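You operate a simulated robot arm through the tools that you are given. There is no shell and no other tool. Be economical: measure what you need, move in short steps, check, and stop when the job is done.

You run a simulated robot arm. Do the job below in one go: nothing can be reset, and whatever is moved stays where it is left.

## Task
Grease the white bearing block.
Fine: lay its small cap on the dark mat; pump till the blue collar is whole, not to a blob; coupler back on its rest, cap back on.

It is judged by the outcome, as a careful person would: the job done as asked, and still so three seconds after it is handed in. It fails if anything else is knocked over, pushed out of place, dropped, spilled or broken. A push-on lid holds only when it is set on centred and level and pressed home; a screw cap is set on level and turned clockwise until tight.

## Robot
A 7-joint arm with a two-finger parallel gripper, fixed in place. Base frame: the origin is at the foot of the arm, x ahead of it, y to its left, z up. Readings come in cm, rad, newtons and seconds.
With the tool pointing down near the work surface it reaches from about 44 to 90 cm from the base axis. Its first joint turns from -0.297 to 2.199 rad. Payload 1.57 kg.
The tool frame sits at the grasp point between the pads (the TCP): z along the fingers, y along the line on which they close. The tips reach 3 cm beyond it. Largest opening 8 cm; finger width 1.7, thickness 1.2; the body of the gripper, 4 by 8.2 cm, starts 8 cm behind the TCP.
Orientation is told as [roll, pitch, yaw] about the base's x, y, z axes, in that order, counted from this pose: with the fingers straight down and closing along the base's y, the tool's x points along the base's -x, its y along +y and its z along -z.

## Interface
- The arm moves only by the tool servo_tool. Its argument "increments" is a list of rows, each an object of numbers (a shift or turn left out is 0, a gripper value left out holds the last): "ax", "ay", "az": the turn, a rotation vector about the tool's x, y, z in rad; "dx", "dy", "dz": the shift along the tool's x, y, z in cm; "claw": the gripper command, from -1 (shut) to 1 (fully open), values between in proportion. In form: [{"ax": .., "ay": .., "az": .., "dx": .., "dy": .., "dz": .., "claw": ..}, ...]. A call has 1 to 12 rows; each row shifts and turns the commanded pose from where the row before left it, along the tool's axes as they then stand. Each row takes 0.2 s and may step no farther than 5 cm and 0.15 rad from the row before; otherwise, or with a gripper value out of range, the whole call is refused. A pose out of reach is approached as far as the arm can. The call stops where the force on the tool passes 70 N (or 10 N more than at its start, if that is more) or the arm is blocked; 0.2 s more then pass. The fingers move at their own pace (about 4.5 cm/s each) and stop on an object; they squeeze with about 26 N. The grip force told is the motor's: it shows also when the fingers shut on nothing. Time passes only in rows, and 0.2 s behind the last, so rows that do not move let the fingers close. The reply holds the time, the measured pose of the TCP, the force on the tool along the base axes, the opening and the grip force, in the units named above and with some noise, with the torque about the TCP (base axes, N m) and any sound that the robot's microphone picked up.
- Cameras (640 x 400 px; columns grow to the right, rows downward): "scene" is fixed at [39.89, -49.28, 163.2]; the picture's right is [0.96, -0.30, 0.00], its down [-0.09, -0.30, -0.95] and it looks along [0.28, 0.91, -0.31] (base axes); focal length 214 px, centre (320, 200). "wrist" rides on the gripper at [7.2, -0.7, -12.2] in the tool frame; the picture's right is [0.09, 1.00, 0.00], its down [-0.84, 0.08, -0.54] and it looks along [-0.54, 0.05, 0.84] (tool axes); focal length 238 px, centre (320, 200). There is no depth. A picture from a camera that has moved, and an enlarged one, comes with that camera's place and axes in the base frame and with its lens. The place of the scene camera against the robot may be out by one fixed shift of up to 1.8 cm in any direction.
- camera(camera): a new picture of that camera. No time passes.
- move_column(by): slides the trunk up (or, below 0, down) by that many cm; the arm rides with it, the base frame stays. It gives what a move gives, with no picture.
- enlarge(camera, box): a new picture of the part [left, top, right, bottom] of that camera's present view, enlarged. No time passes.
- hand_in(): hands the job in; it is judged then, once.

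Work in short steps. Places have to be worked out from the pictures, the camera data and where the tool is seen: move nearer, look again, correct. Check each grasp and each placing, and mend what went wrong. You have 120 turns and 64 pictures in all, those below and enlarged ones among them. Open the gripper and draw the arm clear of the work before you hand the job in, unless the task says otherwise; then end with one line.

The tools are called after "Emit:" as a command line: name --argument value ..., lists and objects as JSON in quotes. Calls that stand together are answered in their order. servo_tool: Moves the arm, as the interface text tells. Its arguments: {"type":"object","properties":{"increments":{"type":"array"}},"required":["increments"]} The other tools are called the same way: move_column (by) slides the trunk up or down; camera (camera) takes a picture; enlarge (camera, box) takes an enlarged picture of a part of a camera's view; hand_in () hands the job in.

At the start:

```text
t: 0.0
ee_pos: [51.21, -2.53, 140.36]
ee_rot: [0.0, 0.0, 0.0]
ft_force: [-0.3, -0.2, -0.9]
ft_torque: [0.02, 0.0, 0.06]
grip_width: 7.96
finger_force: 0.0
trunk travel left (down, up): [-72.5, 6.5]
```

scene: 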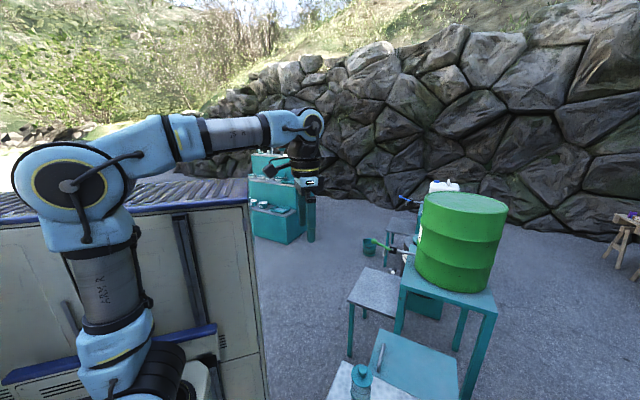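
wrist: 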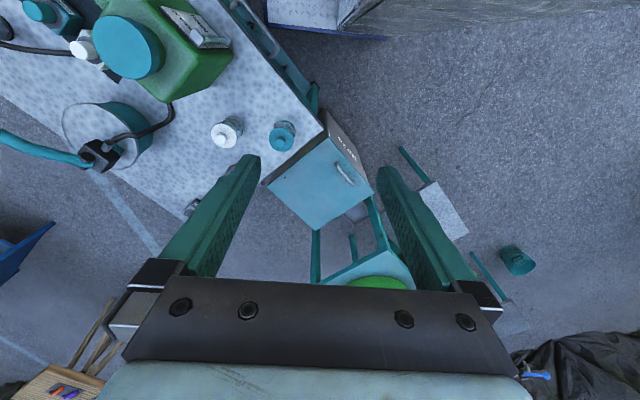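

The pictures show a bench with machines under the gripper, far below. I'll enlarge both views to find the bearing block, the coupler and the mat.

Emit:
enlarge --camera "wrist" --box '[0, 0, 320, 200]'

Emit:
enlarge --camera "scene" --box '[320, 170, 520, 400]'

```text
2.00 times, centred on (160, 100) of wrist
camera zoom: at [44.01, -3.16, 152.47], right [-0.09, 1.0, 0.0], down [0.84, 0.08, 0.54], along [0.54, 0.05, -0.84], focal length 477 px, centre (640, 400)
```

zoom: 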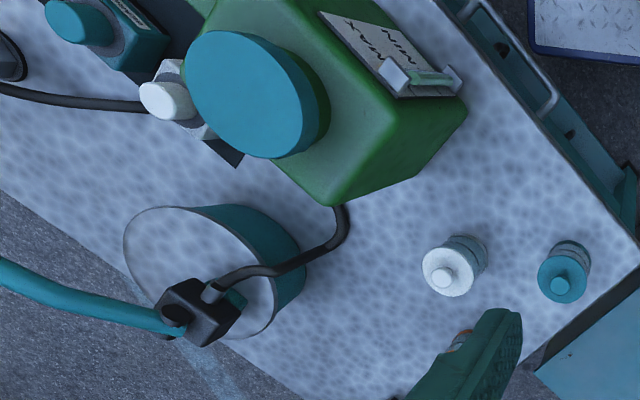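

```text
1.74 times, centred on (420, 285) of scene
camera zoom: at [39.89, -49.28, 163.2], right [0.96, -0.3, 0.0], down [-0.09, -0.3, -0.95], along [0.28, 0.91, -0.31], focal length 373 px, centre (146, 52)
```

zoom: 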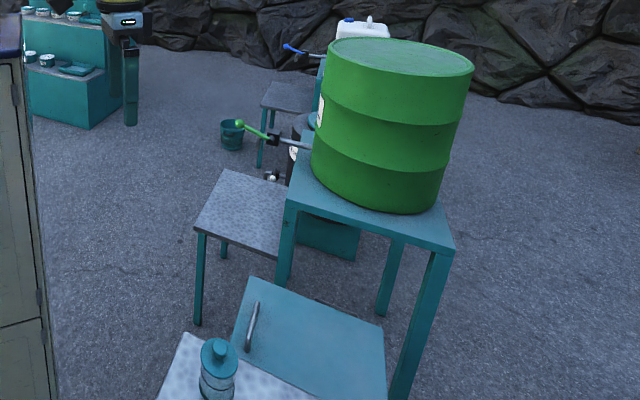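

The lever-like device behind the drum could be the grease pump. I'll enlarge that region in both views.

Emit:
enlarge --camera "scene" --box '[340, 170, 460, 300]'

Emit:
enlarge --camera "scene" --box '[230, 130, 340, 250]'

Emit:
enlarge --camera "wrist" --box '[380, 130, 620, 400]'

```text
3.08 times, centred on (400, 235) of scene
camera zoom: at [39.89, -49.28, 163.2], right [0.96, -0.3, 0.0], down [-0.09, -0.3, -0.95], along [0.28, 0.91, -0.31], focal length 660 px, centre (74, 92)
```

zoom: 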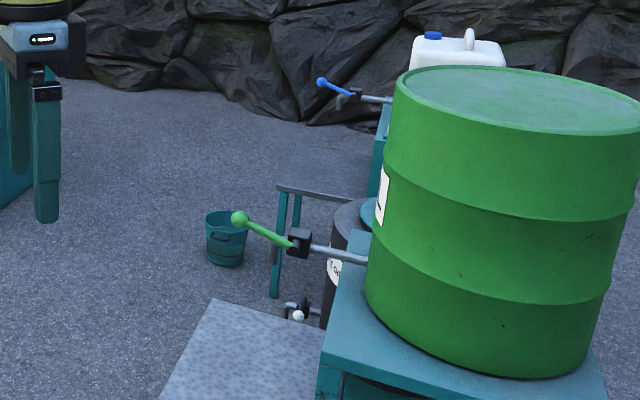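

```text
3.33 times, centred on (285, 190) of scene
camera zoom: at [39.89, -49.28, 163.2], right [0.96, -0.3, 0.0], down [-0.09, -0.3, -0.95], along [0.28, 0.91, -0.31], focal length 715 px, centre (437, 233)
```

zoom: 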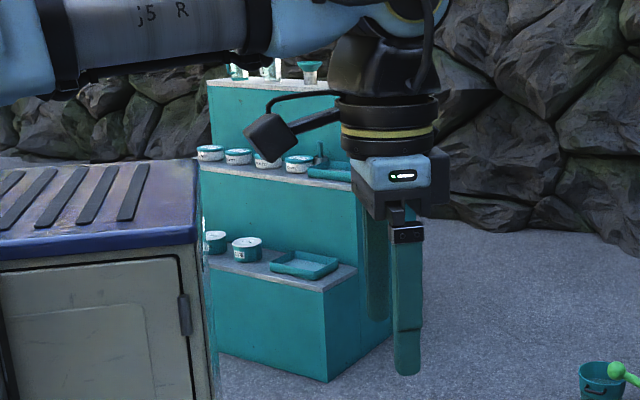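

```text
1.48 times, centred on (500, 265) of wrist
camera zoom: at [44.01, -3.16, 152.47], right [-0.09, 1.0, 0.0], down [0.84, 0.08, 0.54], along [0.54, 0.05, -0.84], focal length 353 px, centre (53, 104)
```

zoom: 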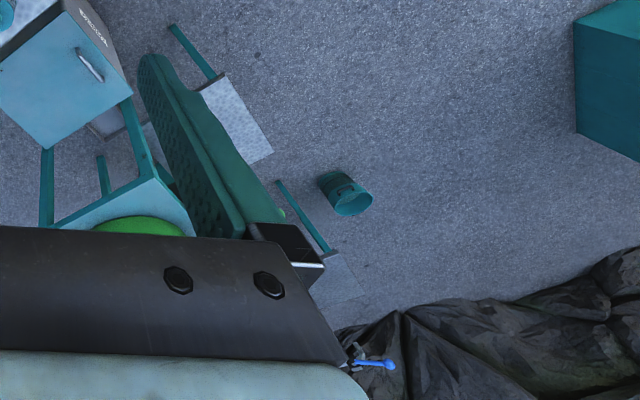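

The reachable sector (-17° to 126°) lies to the left, while the bench in view is mostly off to the right. I'll yaw the tool in place so the wrist camera looks toward +y.

Emit:
servo_tool --increments '[{"az": -0.15}, {"az": -0.15}, {"az": -0.15}, {"az": -0.15}, {"az": -0.15}, {"az": -0.15}, {"az": -0.15}, {"az": -0.15}, {"az": -0.15}, {"az": -0.15}]'

Emit:
camera --camera "wrist"

```text
t: 2.2
ee_pos: [51.19, -2.61, 140.3]
ee_rot: [-0.001, 0.0, 1.503]
ft_force: [-0.1, -0.9, 0.3]
ft_torque: [0.0, 0.01, -0.01]
grip_width: 7.99
finger_force: 0.1
trunk travel left (down, up): [-72.5, 6.5]
```

```text
56 pictures are left
camera wrist: at [51.35, -9.72, 152.47], right [-1.0, -0.02, 0.0], down [-0.02, 0.84, 0.54], along [-0.01, 0.54, -0.84], focal length 238 px, centre (320, 200)
```

wrist: 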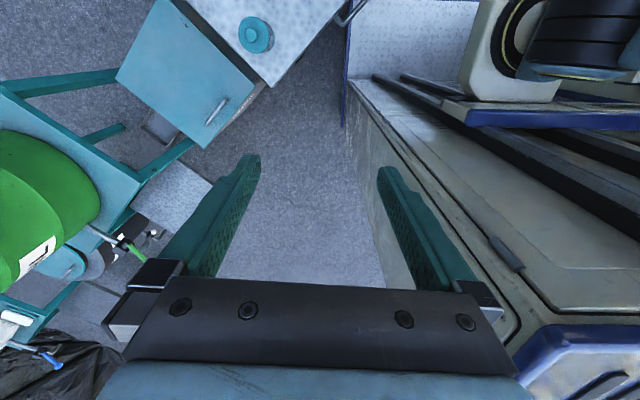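

Triangulating, the bench top is near z≈88 and extends toward -y, and it holds the green tank, the pump with a hose and the bottles. I'll turn the tool to look that way.

Emit:
servo_tool --increments '[{"az": 0.15}, {"az": 0.15}, {"az": 0.15}, {"az": 0.15}, {"az": 0.15}, {"az": 0.15}, {"az": 0.15}, {"az": 0.15}, {"az": 0.15}, {"az": 0.15}, {"az": 0.15}, {"az": 0.15}]'

Emit:
servo_tool --increments '[{"az": 0.15}, {"az": 0.15}, {"az": 0.15}, {"az": 0.15}, {"az": 0.15}, {"az": 0.15}, {"az": 0.15}, {"az": 0.1}]'

Emit:
camera --camera "wrist"

```text
t: 4.8
ee_pos: [51.19, -2.51, 140.24]
ee_rot: [-0.001, -0.001, -0.302]
ft_force: [0.6, -0.1, -1.1]
ft_torque: [0.01, -0.02, -0.02]
grip_width: 7.98
finger_force: 0.1
trunk travel left (down, up): [-72.5, 6.5]
```

```text
t: 6.6
ee_pos: [51.27, -2.63, 140.18]
ee_rot: [0.001, -0.001, -1.453]
ft_force: [-0.3, -0.9, -0.3]
ft_torque: [0.01, -0.01, 0.03]
grip_width: 8.01
finger_force: 0.0
trunk travel left (down, up): [-72.5, 6.5]
```

```text
55 pictures are left
camera wrist: at [49.68, 4.57, 152.47], right [0.98, 0.21, 0.0], down [0.18, -0.82, 0.54], along [0.11, -0.53, -0.84], focal length 238 px, centre (320, 200)
```

wrist: 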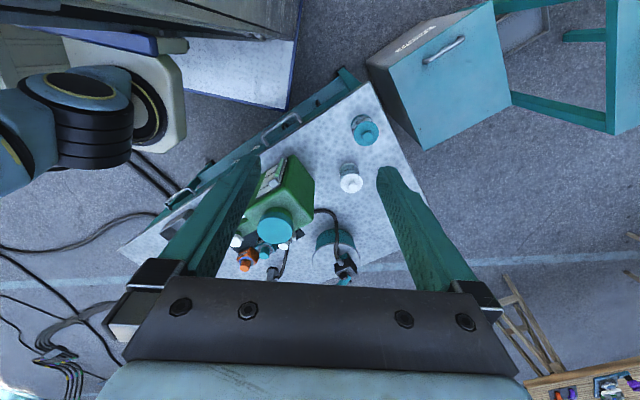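

The work bench is out along -y, so I'll move about 20 cm that way, staying high, and look again.

Emit:
servo_tool --increments '[{"dx": -4}, {"dx": -4}, {"dx": -4}, {"dx": -4}, {"dx": -4}]'

Emit:
camera --camera "wrist"

```text
t: 7.8
ee_pos: [53.64, -22.42, 140.22]
ee_rot: [0.0, -0.001, -1.448]
ft_force: [0.5, -0.1, 0.5]
ft_torque: [-0.03, -0.01, 0.02]
grip_width: 8.04
finger_force: 0.1
trunk travel left (down, up): [-72.5, 6.5]
```

```text
54 pictures are left
camera wrist: at [52.11, -15.27, 152.45], right [0.98, 0.21, 0.0], down [0.18, -0.82, 0.54], along [0.12, -0.53, -0.84], focal length 238 px, centre (320, 200)
```

wrist: 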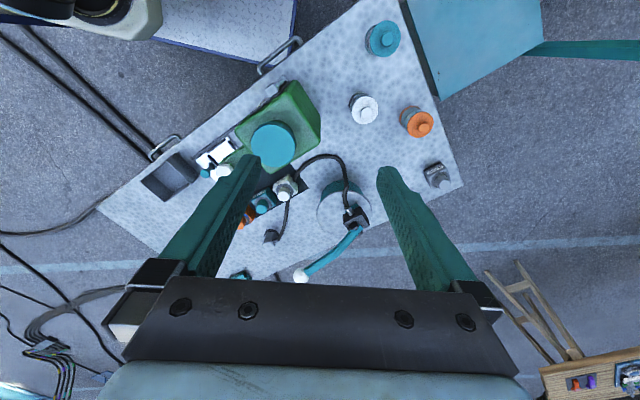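

Now the station is visible. I'll enlarge the parts in the middle.

Emit:
enlarge --camera "wrist" --box '[200, 120, 400, 290]'

Emit:
enlarge --camera "wrist" --box '[100, 60, 300, 230]'

Emit:
enlarge --camera "wrist" --box '[320, 0, 480, 200]'

```text
2.35 times, centred on (300, 205) of wrist
camera zoom: at [52.11, -15.27, 152.45], right [0.98, 0.21, 0.0], down [0.18, -0.82, 0.54], along [0.12, -0.53, -0.84], focal length 561 px, centre (367, 188)
```

zoom: 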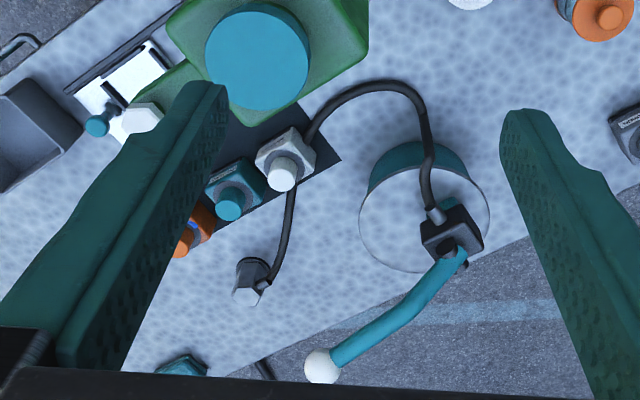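

```text
2.35 times, centred on (200, 145) of wrist
camera zoom: at [52.11, -15.27, 152.45], right [0.98, 0.21, 0.0], down [0.18, -0.82, 0.54], along [0.12, -0.53, -0.84], focal length 561 px, centre (602, 329)
```

zoom: 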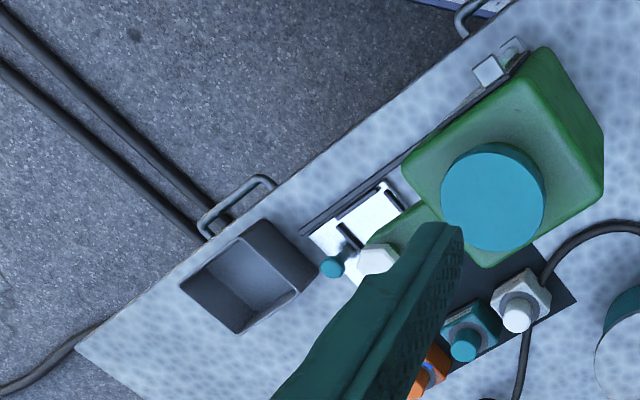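

```text
2.00 times, centred on (400, 100) of wrist
camera zoom: at [52.11, -15.27, 152.45], right [0.98, 0.21, 0.0], down [0.18, -0.82, 0.54], along [0.12, -0.53, -0.84], focal length 477 px, centre (160, 400)
```

zoom: 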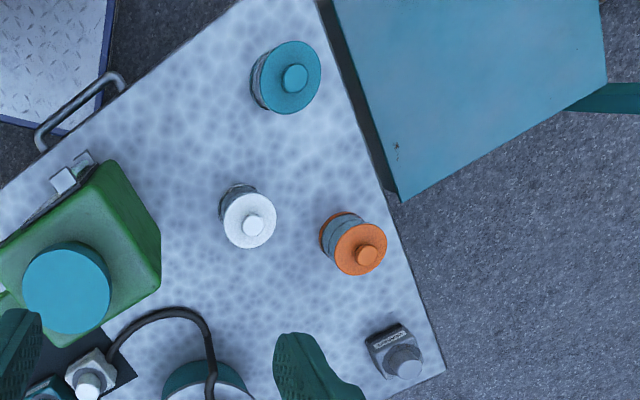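

White cap is at about (49.5,-51,95.5) and the tank top near z≈112 at (47,-31). I'll lower the trunk a bit and centre the camera on the blocks.

Emit:
move_column --by -12

Emit:
servo_tool --increments '[{"dx": -2.2, "dy": -3.9}, {"dx": -2.2, "dy": -3.9}, {"dx": -2.3, "dy": -3.9}]'

Emit:
camera --camera "wrist"

```text
t: 9.3
ee_pos: [53.65, -22.42, 128.36]
ee_rot: [0.002, 0.0, -1.448]
ft_force: [0.2, 0.0, -0.4]
ft_torque: [0.03, 0.02, -0.02]
grip_width: 8.01
finger_force: 0.0
trunk travel left (down, up): [-60.5, 18.5]
```

```text
t: 10.1
ee_pos: [42.79, -30.4, 128.24]
ee_rot: [0.0, 0.002, -1.447]
ft_force: [-0.3, 0.0, 0.2]
ft_torque: [-0.01, 0.03, -0.04]
grip_width: 8.04
finger_force: 0.1
trunk travel left (down, up): [-60.5, 18.5]
```

```text
50 pictures are left
camera wrist: at [41.35, -23.27, 140.46], right [0.98, 0.21, 0.0], down [0.18, -0.82, 0.54], along [0.12, -0.53, -0.84], focal length 238 px, centre (320, 200)
```

wrist: 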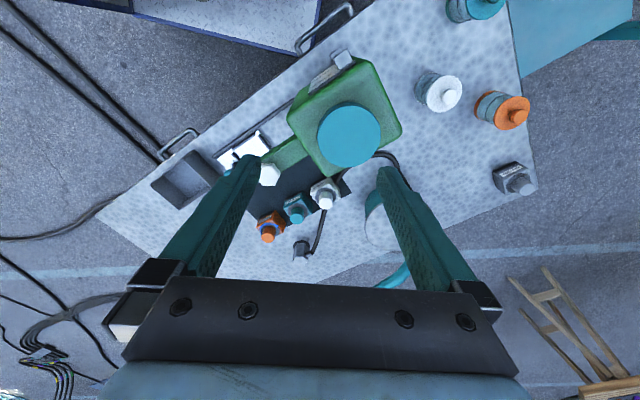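

Emit:
enlarge --camera "wrist" --box '[230, 130, 390, 270]'

```text
2.86 times, centred on (310, 200) of wrist
camera zoom: at [41.35, -23.27, 140.46], right [0.98, 0.21, 0.0], down [0.18, -0.82, 0.54], along [0.12, -0.53, -0.84], focal length 681 px, centre (349, 200)
```

zoom: 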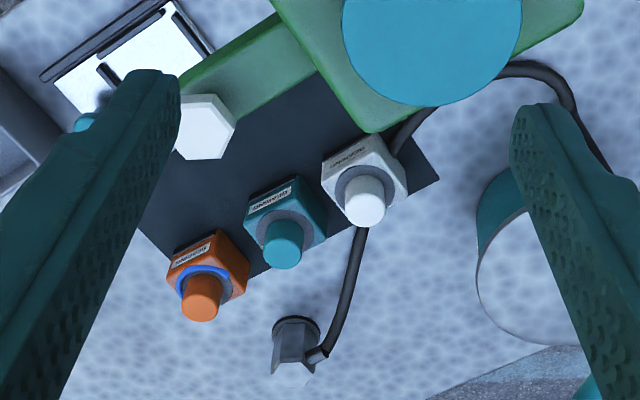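

The blocks sit on the dark mat, the orange one already has a whole blue collar, and the coupler stands on its rest behind them. I'll move nearer for a second baseline.

Emit:
servo_tool --increments '[{"dx": -3.1, "dy": 1.8}, {"dx": -3.1, "dy": 1.8}, {"dx": -3.1, "dy": 1.8}, {"dx": -3.3, "dy": 1.7}, {"dz": 3.5}, {"dz": 3.5}, {"dz": 3}]'

Emit:
camera --camera "wrist"

```text
t: 11.7
ee_pos: [51.29, -42.04, 118.25]
ee_rot: [0.001, 0.0, -1.451]
ft_force: [-0.2, -0.4, 0.0]
ft_torque: [0.03, -0.01, 0.0]
grip_width: 8.01
finger_force: 0.0
trunk travel left (down, up): [-60.5, 18.5]
```

```text
48 pictures are left
camera wrist: at [49.85, -34.98, 130.47], right [0.98, 0.21, 0.0], down [0.18, -0.82, 0.54], along [0.12, -0.53, -0.84], focal length 238 px, centre (320, 200)
```

wrist: 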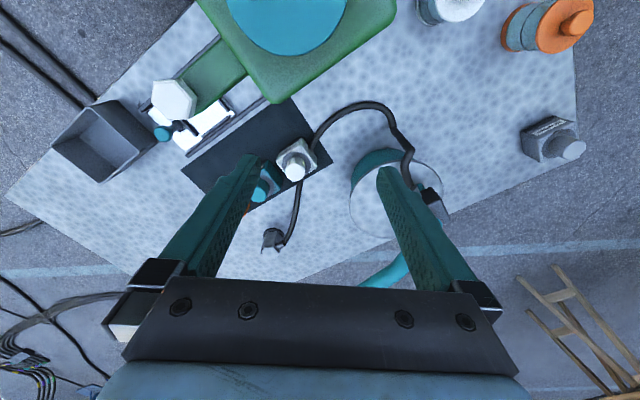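

Emit:
enlarge --camera "wrist" --box '[220, 90, 400, 270]'

```text
2.22 times, centred on (310, 180) of wrist
camera zoom: at [49.85, -34.98, 130.47], right [0.98, 0.21, 0.0], down [0.18, -0.82, 0.54], along [0.12, -0.53, -0.84], focal length 530 px, centre (342, 244)
```

zoom: 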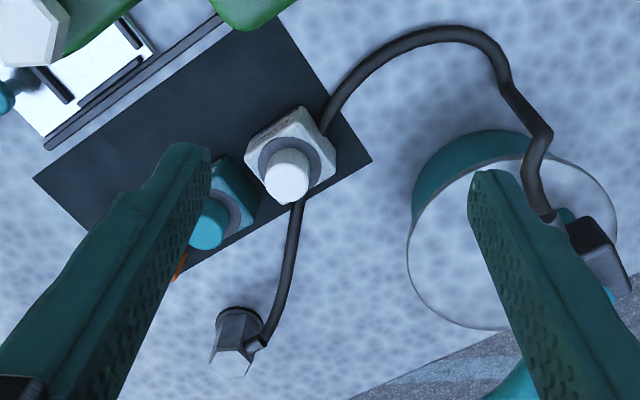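

White cap top is near (49.6,-55,90.8), and the blocks run along (-0.7,-0.7) with 9 cm spacing. I'll turn so the fingers close across the row (yaw -2.36) and go above the cap.

Emit:
servo_tool --increments '[{"az": 0.15}, {"az": 0.15}, {"az": 0.15}, {"az": 0.15}, {"az": 0.15}, {"az": 0.15}, {"dx": -3.5, "dy": 2.7}, {"dx": -3.5, "dy": 2.7}, {"dx": -3.4, "dy": 2.6}, {"dz": 3.5}, {"dz": 3.5}, {"dz": 3}]'

Emit:
camera --camera "wrist"

Emit:
camera --camera "scene"

```text
t: 14.3
ee_pos: [49.79, -55.12, 108.18]
ee_rot: [0.0, 0.0, -2.351]
ft_force: [-0.2, 0.8, -0.6]
ft_torque: [0.01, -0.03, 0.0]
grip_width: 8.0
finger_force: 0.1
trunk travel left (down, up): [-60.5, 18.5]
```

```text
46 pictures are left
camera wrist: at [54.33, -49.49, 120.39], right [0.77, -0.63, 0.0], down [-0.53, -0.65, 0.54], along [-0.34, -0.42, -0.84], focal length 238 px, centre (320, 200)
```

wrist: 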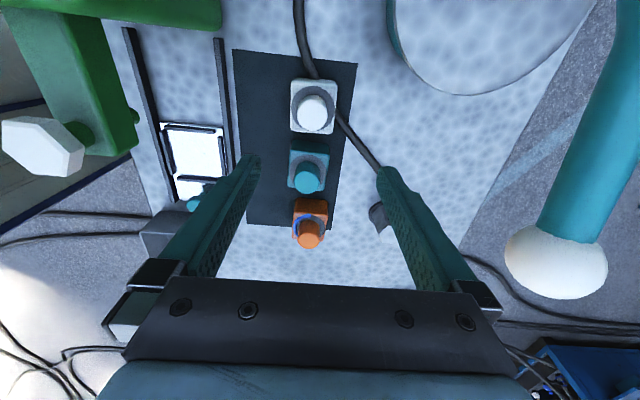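

```text
45 pictures are left
```

scene: 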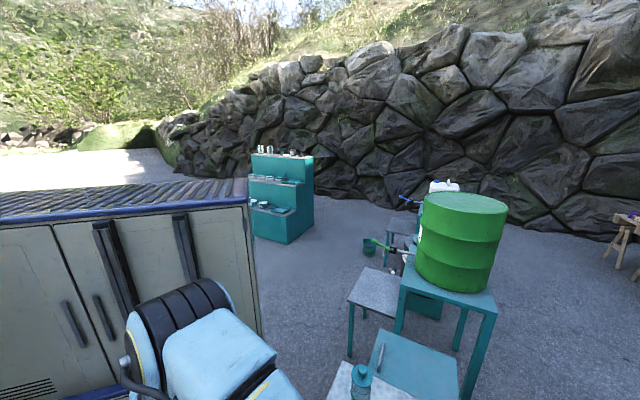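

The view lines up with the row; the lever knob works out at about (58.6,-68,109). I'll enlarge the white block for its exact centre.

Emit:
enlarge --camera "wrist" --box '[220, 40, 400, 152]'

```text
3.56 times, centred on (310, 96) of wrist
camera zoom: at [54.33, -49.49, 120.39], right [0.77, -0.63, 0.0], down [-0.53, -0.65, 0.54], along [-0.34, -0.42, -0.84], focal length 848 px, centre (356, 570)
```

zoom: 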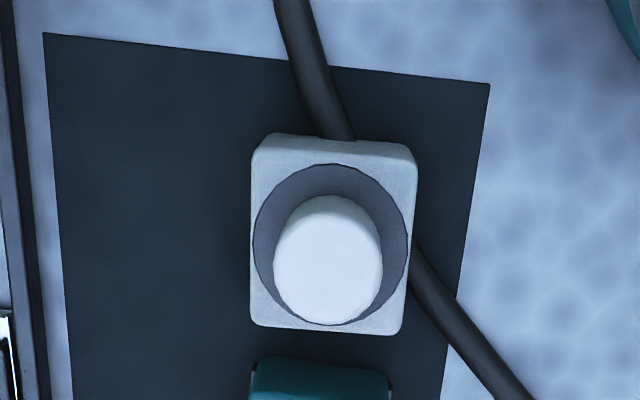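

Cap centre works out at (49.5,-53.9) with its top at z≈93.3 and bottom at ~89. I'll centre over it and descend with open fingers to TCP z≈93.4.

Emit:
servo_tool --increments '[{"dx": 0.68, "dy": -1.02, "claw": 1}, {"dz": 3}, {"dz": 3}, {"dz": 3}, {"dz": 2.5}, {"dz": 1.8}, {"dz": 1.5}]'

Emit:
camera --camera "wrist"

```text
t: 15.9
ee_pos: [49.56, -53.92, 93.42]
ee_rot: [0.001, -0.001, -2.349]
ft_force: [-0.7, -0.2, -0.6]
ft_torque: [0.0, -0.02, 0.0]
grip_width: 8.01
finger_force: 0.0
trunk travel left (down, up): [-60.5, 18.5]
```

```text
43 pictures are left
camera wrist: at [54.15, -48.26, 105.67], right [0.77, -0.63, 0.0], down [-0.53, -0.65, 0.54], along [-0.34, -0.42, -0.84], focal length 238 px, centre (320, 200)
```

wrist: 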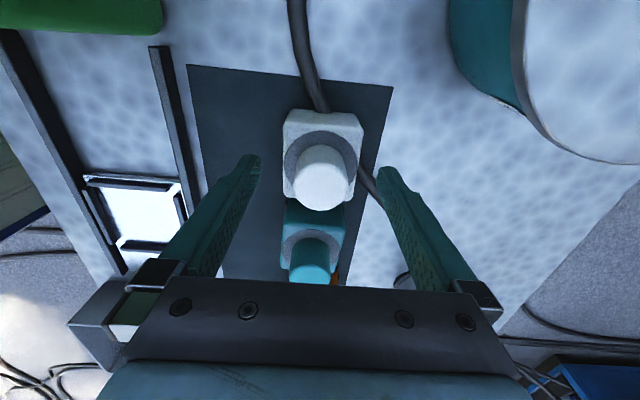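

Cap is centred between the fingers, with its top ~0.8 cm under the TCP and the ring ~5 cm under. I'll descend 0.9 cm and close.

Emit:
servo_tool --increments '[{"dz": 0.9}, {"claw": -1}, {}, {}, {}, {}]'

```text
t: 17.3
ee_pos: [49.6, -53.79, 92.49]
ee_rot: [0.0, 0.002, -2.35]
ft_force: [0.9, -2.2, 1.2]
ft_torque: [-0.16, -0.05, 0.04]
grip_width: 5.59
finger_force: 26.1
trunk travel left (down, up): [-60.5, 18.5]
```

Width 5.59 is wider than the cap I estimated, so I'll look before lifting.

Emit:
enlarge --camera "wrist" --box '[200, 70, 440, 240]'

```text
2.35 times, centred on (320, 155) of wrist
camera zoom: at [54.17, -48.26, 104.8], right [0.77, -0.63, 0.0], down [-0.53, -0.65, 0.54], along [-0.34, -0.42, -0.84], focal length 561 px, centre (320, 306)
```

zoom: 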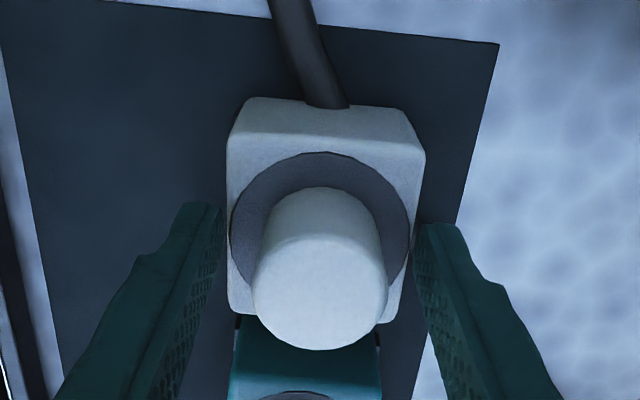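

The tips just caught the block's upper edge (block top ≈ 89.8). I'll open, rise 1.3 cm and close on the cap alone.

Emit:
servo_tool --increments '[{"claw": 0.6}, {"claw": 0.6}, {"claw": 0.6}, {"dz": -1.3}, {"claw": -1}, {}, {}, {}, {}]'

Emit:
enlarge --camera "wrist" --box '[200, 70, 440, 240]'

```text
t: 19.3
ee_pos: [49.55, -53.92, 93.91]
ee_rot: [0.001, 0.001, -2.35]
ft_force: [-0.3, 0.1, -1.3]
ft_torque: [0.02, 0.01, -0.02]
grip_width: 3.33
finger_force: 26.3
trunk travel left (down, up): [-60.5, 18.5]
```

```text
2.35 times, centred on (320, 155) of wrist
camera zoom: at [54.19, -48.27, 106.09], right [0.77, -0.63, 0.0], down [-0.53, -0.65, 0.54], along [-0.34, -0.42, -0.84], focal length 561 px, centre (320, 306)
```

zoom: 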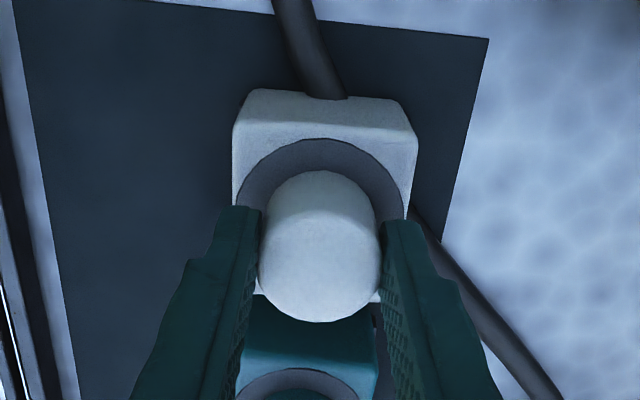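

Cap gripped centrally (3.33 cm). Lift slowly and watch the force.

Emit:
servo_tool --increments '[{"dz": -0.5}, {"dz": -0.5}, {"dz": -1}, {"dz": -1.5}, {"dz": -2}, {"dz": -2}]'

Emit:
camera --camera "wrist"

```text
t: 20.7
ee_pos: [49.41, -53.97, 101.37]
ee_rot: [0.001, 0.0, -2.348]
ft_force: [0.2, 0.1, -1.3]
ft_torque: [0.05, 0.02, 0.0]
grip_width: 3.3
finger_force: 26.1
trunk travel left (down, up): [-60.5, 18.5]
```

```text
40 pictures are left
camera wrist: at [54.11, -48.28, 113.51], right [0.77, -0.63, 0.0], down [-0.53, -0.65, 0.54], along [-0.34, -0.42, -0.84], focal length 238 px, centre (320, 200)
```

wrist: 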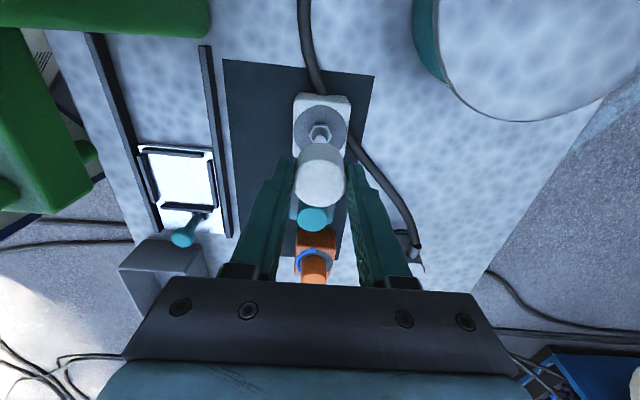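

Cap is off and a nipple shows. The mat top is z≈84.8, with free space left of the blocks; I'll move to about (41.2,-52.7) and go down gently.

Emit:
servo_tool --increments '[{"dx": -1.6, "dy": -2.2}, {"dx": -1.6, "dy": -2.2}, {"dx": -1.6, "dy": -2.2}, {"dz": 3}, {"dz": 3}, {"dz": 3}]'

Emit:
camera --camera "wrist"

```text
t: 22.1
ee_pos: [41.46, -52.71, 92.38]
ee_rot: [0.001, 0.001, -2.349]
ft_force: [-0.1, 0.4, 0.6]
ft_torque: [-0.01, -0.03, 0.01]
grip_width: 3.32
finger_force: 26.1
trunk travel left (down, up): [-60.5, 18.5]
```

```text
39 pictures are left
camera wrist: at [45.97, -47.1, 104.58], right [0.77, -0.63, 0.0], down [-0.53, -0.65, 0.54], along [-0.34, -0.42, -0.84], focal length 238 px, centre (320, 200)
```

wrist: 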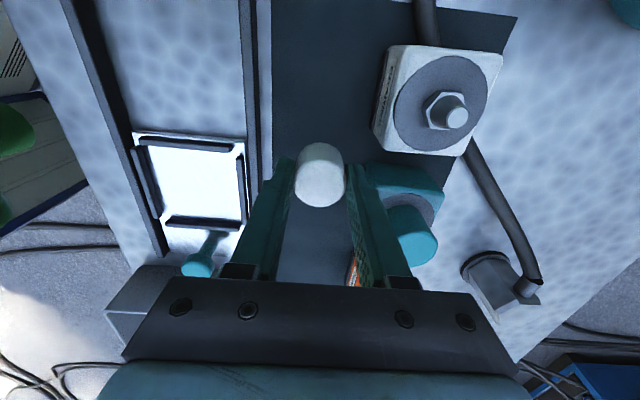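

Well placed over the free mat. Lower further toward contact.

Emit:
servo_tool --increments '[{"dz": 1.5}, {"dz": 1.2}, {"dz": 0.4}]'

```text
t: 22.9
ee_pos: [41.37, -52.74, 89.23]
ee_rot: [0.001, 0.001, -2.348]
ft_force: [-0.2, -0.6, -0.3]
ft_torque: [-0.01, 0.0, 0.0]
grip_width: 3.3
finger_force: 26.0
trunk travel left (down, up): [-60.5, 18.5]
```

Emit:
servo_tool --increments '[{"dz": 0.2}, {"dz": 0.15}, {}]'

Emit:
enlarge --camera "wrist" --box '[240, 60, 440, 240]'

```text
t: 23.7
ee_pos: [41.5, -52.76, 89.08]
ee_rot: [0.004, 0.0, -2.35]
ft_force: [0.0, 3.1, 22.1]
ft_torque: [0.04, 0.01, -0.03]
grip_width: 3.34
finger_force: 26.3
trunk travel left (down, up): [-60.5, 18.5]
```

```text
2.22 times, centred on (340, 150) of wrist
camera zoom: at [46.01, -47.06, 101.26], right [0.77, -0.63, 0.0], down [-0.53, -0.65, 0.54], along [-0.34, -0.42, -0.84], focal length 530 px, centre (276, 311)
```

zoom: 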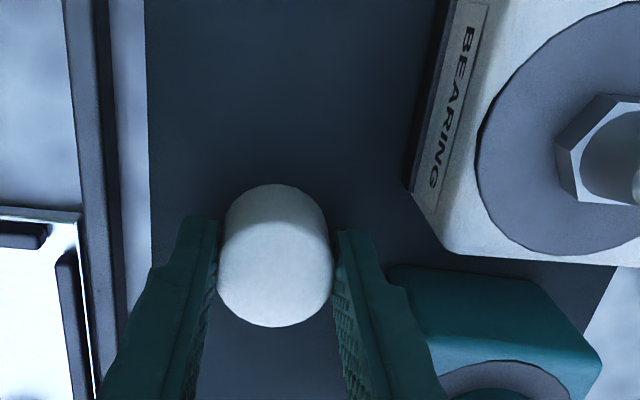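

Contact at TCP z≈89.05 (22 N). Ease off, open to ~4.4 cm and lift straight up.

Emit:
servo_tool --increments '[{"dz": -0.1}, {"claw": 0.1}, {}, {}, {"dz": -1.5}, {"dz": -2.5}, {"dz": -3}, {"dz": -3}, {"dz": -3}]'

Emit:
camera --camera "wrist"

```text
t: 25.7
ee_pos: [41.49, -52.68, 101.83]
ee_rot: [0.0, 0.002, -2.35]
ft_force: [0.1, 0.5, -0.1]
ft_torque: [0.0, 0.0, 0.0]
grip_width: 4.42
finger_force: 0.0
trunk travel left (down, up): [-60.5, 18.5]
```

```text
37 pictures are left
camera wrist: at [46.11, -47.05, 114.18], right [0.77, -0.63, 0.0], down [-0.53, -0.65, 0.54], along [-0.34, -0.42, -0.84], focal length 238 px, centre (320, 200)
```

wrist: 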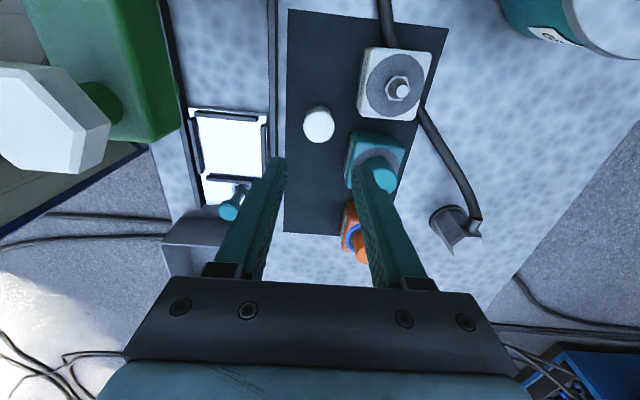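

The cap stands upright on the mat at (41.5,-52.7). Next I'll enlarge the coupler.

Emit:
enlarge --camera "wrist" --box '[390, 150, 530, 280]'

```text
3.08 times, centred on (460, 215) of wrist
camera zoom: at [46.11, -47.05, 114.18], right [0.77, -0.63, 0.0], down [-0.53, -0.65, 0.54], along [-0.34, -0.42, -0.84], focal length 733 px, centre (-111, 154)
```

zoom: 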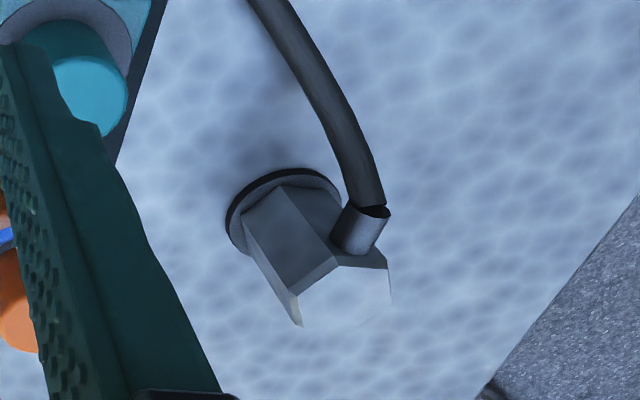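

Coupler axis is about (47.1,-78.0), top z≈90, a hex of ~4.1 cm across flats with its hose fitting at ~46°. I'll yaw to -1.8 so the fingers meet the flats, and go above it.

Emit:
servo_tool --increments '[{"az": -0.137}, {"az": -0.136}, {"az": -0.136}, {"az": -0.136}, {"dx": -3.9, "dy": 1.9}, {"dx": -3.9, "dy": 1.9}, {"dx": -3.9, "dy": 1.9}, {"dx": -3.9, "dy": 1.9}, {"dx": -3.9, "dy": 1.9}, {"dx": -3.8, "dy": 1.8, "claw": 1}, {}]'

Emit:
camera --camera "wrist"

```text
t: 28.1
ee_pos: [47.08, -78.09, 102.03]
ee_rot: [0.0, 0.002, -1.805]
ft_force: [-0.1, -0.4, 0.3]
ft_torque: [0.02, 0.0, 0.02]
grip_width: 8.01
finger_force: 0.1
trunk travel left (down, up): [-60.5, 18.5]
```

```text
35 pictures are left
camera wrist: at [48.04, -70.85, 114.17], right [0.99, -0.14, 0.0], down [-0.12, -0.83, 0.54], along [-0.08, -0.54, -0.84], focal length 238 px, centre (320, 200)
```

wrist: 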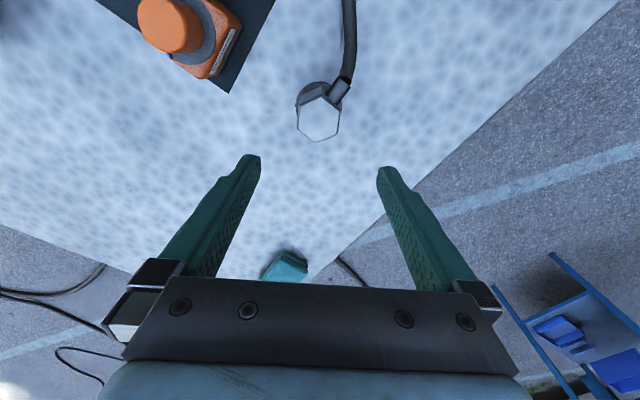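

The hex appears a bit closer to me than judged. Enlarge for refinement.

Emit:
enlarge --camera "wrist" --box '[270, 60, 370, 150]'

```text
4.44 times, centred on (320, 105) of wrist
camera zoom: at [48.04, -70.85, 114.17], right [0.99, -0.14, 0.0], down [-0.12, -0.83, 0.54], along [-0.08, -0.54, -0.84], focal length 1059 px, centre (320, 622)
```

zoom: 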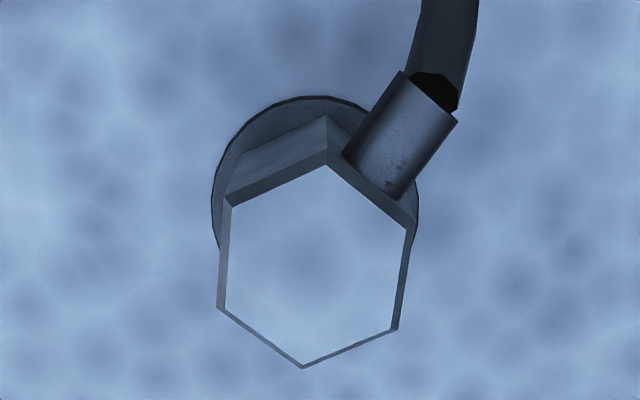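

Hex centre (47.05,-76.74), flats aligned with the closing axis. Shift 1.35 cm in +y and descend to TCP z≈90.

Emit:
servo_tool --increments '[{"dx": 1.31, "dy": -0.3}, {"dz": 3}, {"dz": 3}, {"dz": 3}, {"dz": 2}, {"dz": 1}]'

Emit:
enlarge --camera "wrist" --box '[200, 80, 440, 280]'

```text
t: 29.5
ee_pos: [47.16, -76.65, 90.01]
ee_rot: [0.001, 0.0, -1.808]
ft_force: [0.0, -0.1, -0.5]
ft_torque: [0.0, 0.0, 0.02]
grip_width: 7.99
finger_force: 0.0
trunk travel left (down, up): [-60.5, 18.5]
```

```text
2.00 times, centred on (320, 180) of wrist
camera zoom: at [48.1, -69.5, 102.2], right [0.99, -0.14, 0.0], down [-0.12, -0.83, 0.54], along [-0.08, -0.54, -0.84], focal length 477 px, centre (320, 240)
```

zoom: 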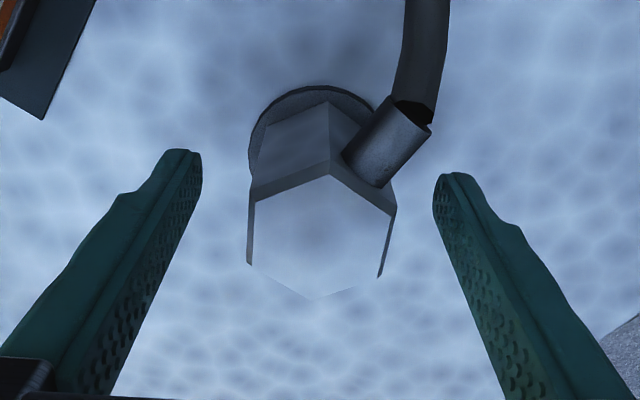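

The hex is centred, its top ~0.7 cm above the TCP. Close the gripper.

Emit:
servo_tool --increments '[{"claw": -1}, {}, {}, {}, {}]'

```text
t: 30.7
ee_pos: [47.09, -76.73, 89.96]
ee_rot: [0.001, 0.0, -1.805]
ft_force: [-0.8, -0.4, 0.3]
ft_torque: [0.02, 0.0, -0.01]
grip_width: 4.06
finger_force: 26.1
trunk travel left (down, up): [-60.5, 18.5]
```

Gripped (4.06 cm, no side force). Rest pose is (47.09,-76.73,89.96), yaw -1.805. Lift slowly.

Emit:
servo_tool --increments '[{"dz": -0.5}, {"dz": -0.5}, {"dz": -1}, {"dz": -2}, {"dz": -3}, {"dz": -3}]'

Emit:
camera --camera "wrist"

```text
t: 32.1
ee_pos: [47.15, -76.79, 100.0]
ee_rot: [0.0, -0.001, -1.806]
ft_force: [0.1, -0.3, -2.5]
ft_torque: [0.03, -0.02, 0.01]
grip_width: 4.02
finger_force: 26.1
trunk travel left (down, up): [-60.5, 18.5]
```

```text
32 pictures are left
camera wrist: at [48.12, -69.56, 112.25], right [0.99, -0.14, 0.0], down [-0.12, -0.83, 0.54], along [-0.08, -0.54, -0.84], focal length 238 px, centre (320, 200)
```

wrist: 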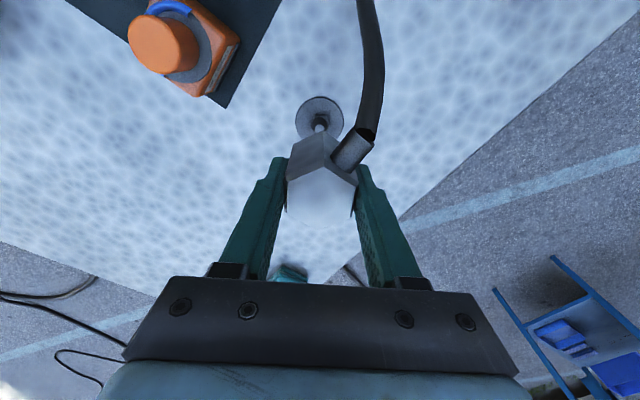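

Coupler held and the rest peg is visible. Raise 3 cm and carry it over the white block's nipple.

Emit:
servo_tool --increments '[{"dz": -3}, {"dx": 3.8, "dy": -0.495}, {"dx": 3.8, "dy": -0.495}, {"dx": 3.8, "dy": -0.495}, {"dx": 3.8, "dy": -0.495}, {"dx": 3.8, "dy": -0.495}, {"dx": 3.8, "dy": -0.495}, {}]'

Emit:
camera --camera "wrist"

```text
t: 33.9
ee_pos: [49.51, -53.84, 102.96]
ee_rot: [-0.002, 0.002, -1.804]
ft_force: [-1.2, -0.4, -1.8]
ft_torque: [-0.04, 0.0, 0.01]
grip_width: 4.06
finger_force: 26.4
trunk travel left (down, up): [-60.5, 18.5]
```

```text
31 pictures are left
camera wrist: at [50.49, -46.61, 115.18], right [0.99, -0.14, 0.0], down [-0.12, -0.83, 0.54], along [-0.08, -0.54, -0.84], focal length 238 px, centre (320, 200)
```

wrist: 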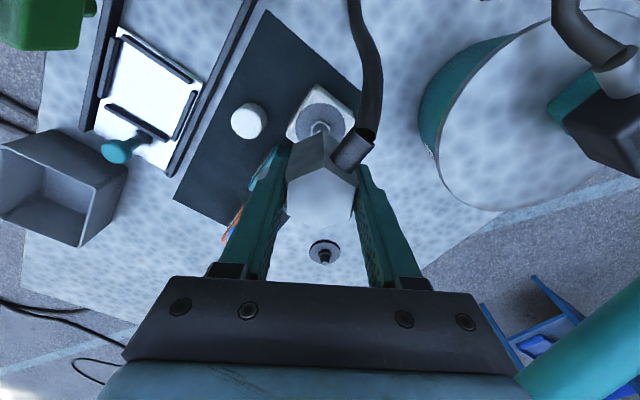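

Nipple lies on the tool axis. Descend, then go gently near contact.

Emit:
servo_tool --increments '[{"dz": 1.5}, {"dz": 1}, {"dz": 0.7}, {"dz": 0.5}, {"dz": 0.5}]'

Emit:
enlarge --camera "wrist" --box '[240, 70, 420, 230]'

```text
t: 35.1
ee_pos: [49.52, -53.85, 98.87]
ee_rot: [0.001, -0.001, -1.804]
ft_force: [0.2, -0.1, -1.0]
ft_torque: [0.01, 0.0, 0.01]
grip_width: 4.06
finger_force: 25.8
trunk travel left (down, up): [-60.5, 18.5]
```

```text
2.50 times, centred on (330, 150) of wrist
camera zoom: at [50.47, -46.62, 110.99], right [0.99, -0.14, 0.0], down [-0.12, -0.83, 0.54], along [-0.08, -0.54, -0.84], focal length 596 px, centre (295, 325)
```

zoom: 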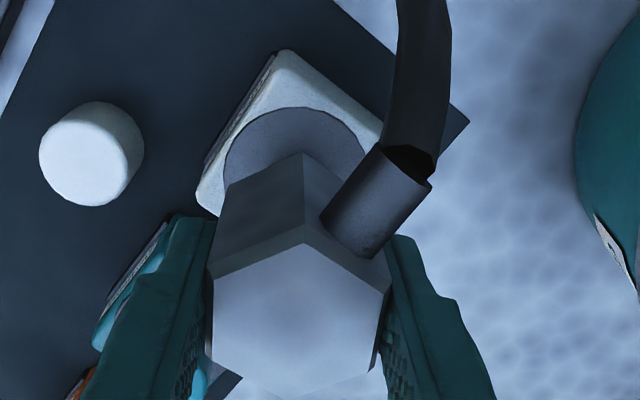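

Laterally concentric with the ring. Continue down in small steps.

Emit:
servo_tool --increments '[{"dz": 0.5}, {"dz": 0.4}, {"dz": 0.3}]'

```text
t: 35.9
ee_pos: [49.51, -53.74, 97.67]
ee_rot: [0.0, 0.0, -1.803]
ft_force: [0.9, 0.8, -1.8]
ft_torque: [0.0, -0.01, 0.01]
grip_width: 4.06
finger_force: 25.8
trunk travel left (down, up): [-60.5, 18.5]
```

Emit:
servo_tool --increments '[{"dz": 0.3}, {"dz": 0.3}, {"dz": 0.3}, {"dz": 0.3}]'

```text
t: 36.9
ee_pos: [49.5, -53.74, 96.38]
ee_rot: [0.0, 0.001, -1.803]
ft_force: [-0.2, 0.1, -0.4]
ft_torque: [0.02, 0.02, -0.04]
grip_width: 4.02
finger_force: 25.6
trunk travel left (down, up): [-60.5, 18.5]
```

No contact yet, so I'll keep going with small steps.

Emit:
servo_tool --increments '[{"dz": 0.25}, {"dz": 0.25}, {"dz": 0.2}]'

Emit:
enlarge --camera "wrist" --box '[240, 70, 420, 230]'

```text
t: 37.7
ee_pos: [49.39, -53.73, 95.67]
ee_rot: [0.0, 0.0, -1.805]
ft_force: [1.1, -0.2, -1.3]
ft_torque: [0.0, 0.02, -0.01]
grip_width: 4.06
finger_force: 26.1
trunk travel left (down, up): [-60.5, 18.5]
```

```text
2.50 times, centred on (330, 150) of wrist
camera zoom: at [50.44, -46.57, 107.87], right [0.99, -0.14, 0.0], down [-0.12, -0.83, 0.54], along [-0.08, -0.54, -0.84], focal length 596 px, centre (295, 325)
```

zoom: 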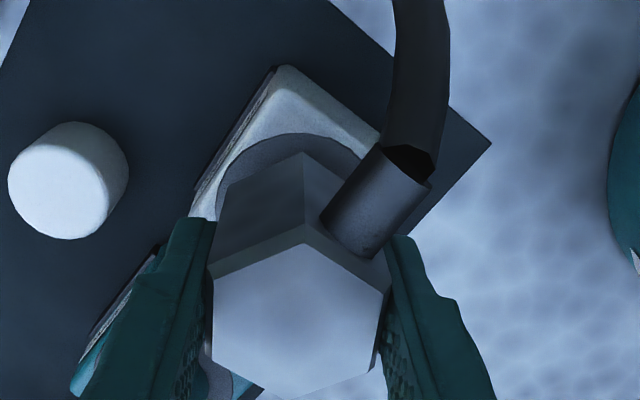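

Nearly down onto the ring; continue to contact.

Emit:
servo_tool --increments '[{"dz": 0.2}, {"dz": 0.2}, {"dz": 0.2}]'

```text
t: 38.5
ee_pos: [49.44, -53.76, 94.95]
ee_rot: [0.001, 0.001, -1.803]
ft_force: [0.5, 0.5, -2.1]
ft_torque: [0.02, -0.03, 0.0]
grip_width: 4.05
finger_force: 26.2
trunk travel left (down, up): [-60.5, 18.5]
```

Emit:
servo_tool --increments '[{"dz": 0.2}, {"dz": 0.2}, {}]'

```text
t: 39.3
ee_pos: [49.42, -53.82, 94.64]
ee_rot: [-0.001, 0.0, -1.804]
ft_force: [0.0, 0.0, -1.0]
ft_torque: [0.02, -0.03, -0.01]
grip_width: 4.04
finger_force: 26.0
trunk travel left (down, up): [-60.5, 18.5]
```

Emit:
servo_tool --increments '[{"dz": 0.15}, {"dz": 0.15}, {}]'

Emit:
enlarge --camera "wrist" --box '[240, 70, 420, 230]'

```text
t: 40.1
ee_pos: [49.39, -53.74, 94.5]
ee_rot: [0.001, 0.0, -1.804]
ft_force: [-0.6, 0.7, -1.3]
ft_torque: [-0.01, -0.01, -0.01]
grip_width: 4.03
finger_force: 25.4
trunk travel left (down, up): [-60.5, 18.5]
```

```text
2.50 times, centred on (330, 150) of wrist
camera zoom: at [50.46, -46.59, 106.6], right [0.99, -0.14, 0.0], down [-0.12, -0.83, 0.54], along [-0.08, -0.54, -0.84], focal length 596 px, centre (295, 325)
```

zoom: 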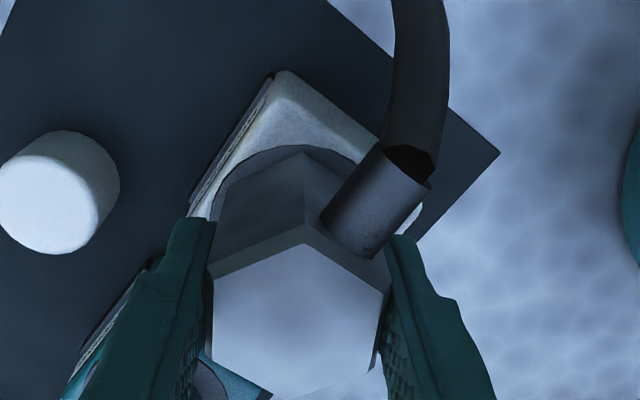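

Emit:
servo_tool --increments '[{"dz": 0.15}, {"dz": 0.15}, {}]'

```text
t: 40.9
ee_pos: [49.34, -53.83, 94.28]
ee_rot: [0.004, -0.003, -1.805]
ft_force: [-0.4, 0.6, 19.9]
ft_torque: [0.13, 0.23, -0.03]
grip_width: 4.05
finger_force: 26.5
trunk travel left (down, up): [-60.5, 18.5]
```

Contact (20 N). Press a little further to snap it home, watching for a sound.

Emit:
servo_tool --increments '[{"dz": 0.15}, {"dz": 0.1}, {}]'

```text
t: 41.7
ee_pos: [49.31, -53.9, 94.03]
ee_rot: [0.001, -0.003, -1.804]
ft_force: [-0.3, -1.0, 17.9]
ft_torque: [-0.1, 0.13, -0.01]
grip_width: 4.05
finger_force: 25.8
trunk travel left (down, up): [-60.5, 18.5]
```

It slid on another 0.25 cm with steady force, so I'll press further.

Emit:
servo_tool --increments '[{"dz": 0.15}, {"dz": 0.15}, {}]'

```text
t: 42.5
ee_pos: [49.33, -53.79, 93.59]
ee_rot: [0.0, -0.001, -1.803]
ft_force: [-2.8, 0.1, 20.2]
ft_torque: [0.04, 0.1, 0.05]
grip_width: 4.05
finger_force: 25.9
trunk travel left (down, up): [-60.5, 18.5]
```

Emit:
servo_tool --increments '[{"dz": 0.15}, {"dz": 0.15}, {}]'

Emit:
enlarge --camera "wrist" --box '[240, 70, 420, 230]'

```text
t: 43.3
ee_pos: [49.39, -53.78, 93.28]
ee_rot: [0.0, 0.001, -1.805]
ft_force: [-1.1, 0.4, 20.2]
ft_torque: [0.04, 0.11, -0.02]
grip_width: 4.04
finger_force: 25.5
trunk travel left (down, up): [-60.5, 18.5]
```

```text
2.50 times, centred on (330, 150) of wrist
camera zoom: at [50.41, -46.56, 105.49], right [0.99, -0.14, 0.0], down [-0.12, -0.83, 0.54], along [-0.08, -0.54, -0.84], focal length 596 px, centre (295, 325)
```

zoom: 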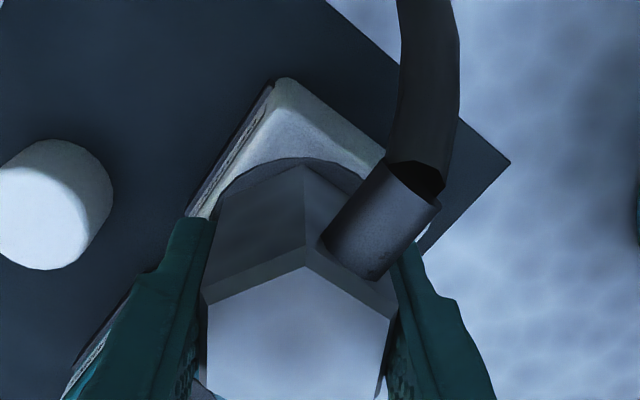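

The fingers are now slipping down on the coupler, so it has bottomed out on the ring. I'll open, rise and look at the seating.

Emit:
servo_tool --increments '[{"claw": 0.6}, {}, {}, {"dz": -2}, {"dz": -3}, {"dz": -3}, {"dz": -3}]'

Emit:
enlarge --camera "wrist" --box '[220, 40, 440, 190]'

```text
t: 44.9
ee_pos: [49.5, -53.71, 104.28]
ee_rot: [-0.001, -0.001, -1.803]
ft_force: [1.0, -0.5, 0.8]
ft_torque: [0.03, 0.02, -0.01]
grip_width: 6.38
finger_force: 0.0
trunk travel left (down, up): [-60.5, 18.5]
```

```text
2.67 times, centred on (330, 115) of wrist
camera zoom: at [50.52, -46.51, 116.43], right [0.99, -0.14, 0.0], down [-0.12, -0.83, 0.54], along [-0.08, -0.54, -0.84], focal length 636 px, centre (293, 427)
```

zoom: 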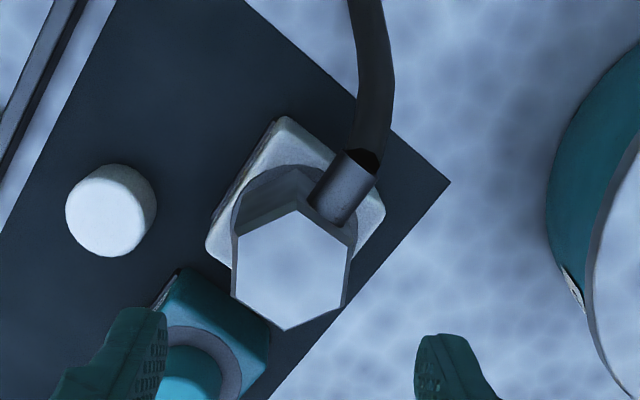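

It stands on the ring. To be sure it's home, I'll shut the fingers and press its top centre with moderate force.

Emit:
servo_tool --increments '[{"claw": -1}, {}, {}, {}, {"dz": 2}, {"dz": 2}, {"dz": 1}, {"dz": 0.5}]'

```text
t: 46.7
ee_pos: [49.49, -53.72, 98.59]
ee_rot: [0.0, -0.001, -1.804]
ft_force: [1.4, 0.0, -1.1]
ft_torque: [-0.01, -0.01, -0.02]
grip_width: 0.0
finger_force: 20.9
trunk travel left (down, up): [-60.5, 18.5]
```

Emit:
servo_tool --increments '[{"dz": 0.3}, {"dz": 0.2}, {}]'

```text
t: 47.5
ee_pos: [49.37, -53.71, 98.3]
ee_rot: [0.002, -0.001, -1.805]
ft_force: [-2.6, 2.9, 21.1]
ft_torque: [0.14, 0.13, 0.01]
grip_width: 0.0
finger_force: 21.3
trunk travel left (down, up): [-60.5, 18.5]
```

Emit:
servo_tool --increments '[{"dz": 0.15}, {"dz": 0.1}, {}]'

```text
t: 48.3
ee_pos: [49.42, -53.6, 98.29]
ee_rot: [0.008, -0.005, -1.803]
ft_force: [-1.0, 5.8, 56.1]
ft_torque: [0.27, 0.09, 0.03]
grip_width: 0.0
finger_force: 21.2
trunk travel left (down, up): [-60.5, 18.5]
```

Firm at 56 N with no give, so the coupler is fully seated (top at ~95.3). Now for the lever: knob about (58.6,-68,109), pivot about (71,-54,97). I'll rise, turn to yaw -2.35 and view the knob from above.

Emit:
servo_tool --increments '[{"dz": -4}, {"dz": -4.5}, {"dz": -4.5}, {"dz": -4.5}, {"dz": -4.5, "claw": 1}, {"az": 0.136, "dz": -2}, {"az": 0.136}, {"az": 0.136}, {"az": 0.137}]'

Emit:
servo_tool --increments '[{"dx": -0.9, "dy": 4}, {"dx": -0.9, "dy": 4}, {"dx": -0.9, "dy": 4}, {"dx": -0.9, "dy": 4.3}]'

Emit:
camera --camera "wrist"

```text
t: 50.3
ee_pos: [49.48, -53.85, 122.01]
ee_rot: [0.0, -0.001, -2.352]
ft_force: [0.5, 0.5, 0.1]
ft_torque: [0.01, 0.0, 0.05]
grip_width: 7.99
finger_force: 0.1
trunk travel left (down, up): [-60.5, 18.5]
```

```text
t: 51.3
ee_pos: [55.5, -63.21, 121.93]
ee_rot: [-0.001, 0.002, -2.347]
ft_force: [0.0, 1.2, -0.2]
ft_torque: [0.0, 0.0, -0.03]
grip_width: 8.0
finger_force: 0.1
out of reach, approached as far as the arm can: row 3, 4
trunk travel left (down, up): [-60.5, 18.5]
```

```text
25 pictures are left
camera wrist: at [60.1, -57.64, 134.2], right [0.77, -0.63, 0.0], down [-0.53, -0.65, 0.54], along [-0.34, -0.42, -0.84], focal length 238 px, centre (320, 200)
```

wrist: 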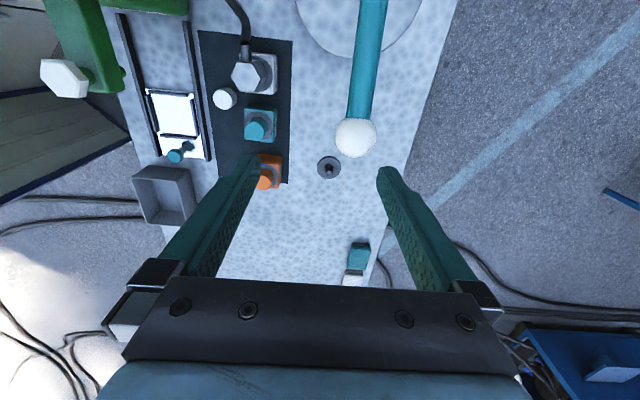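

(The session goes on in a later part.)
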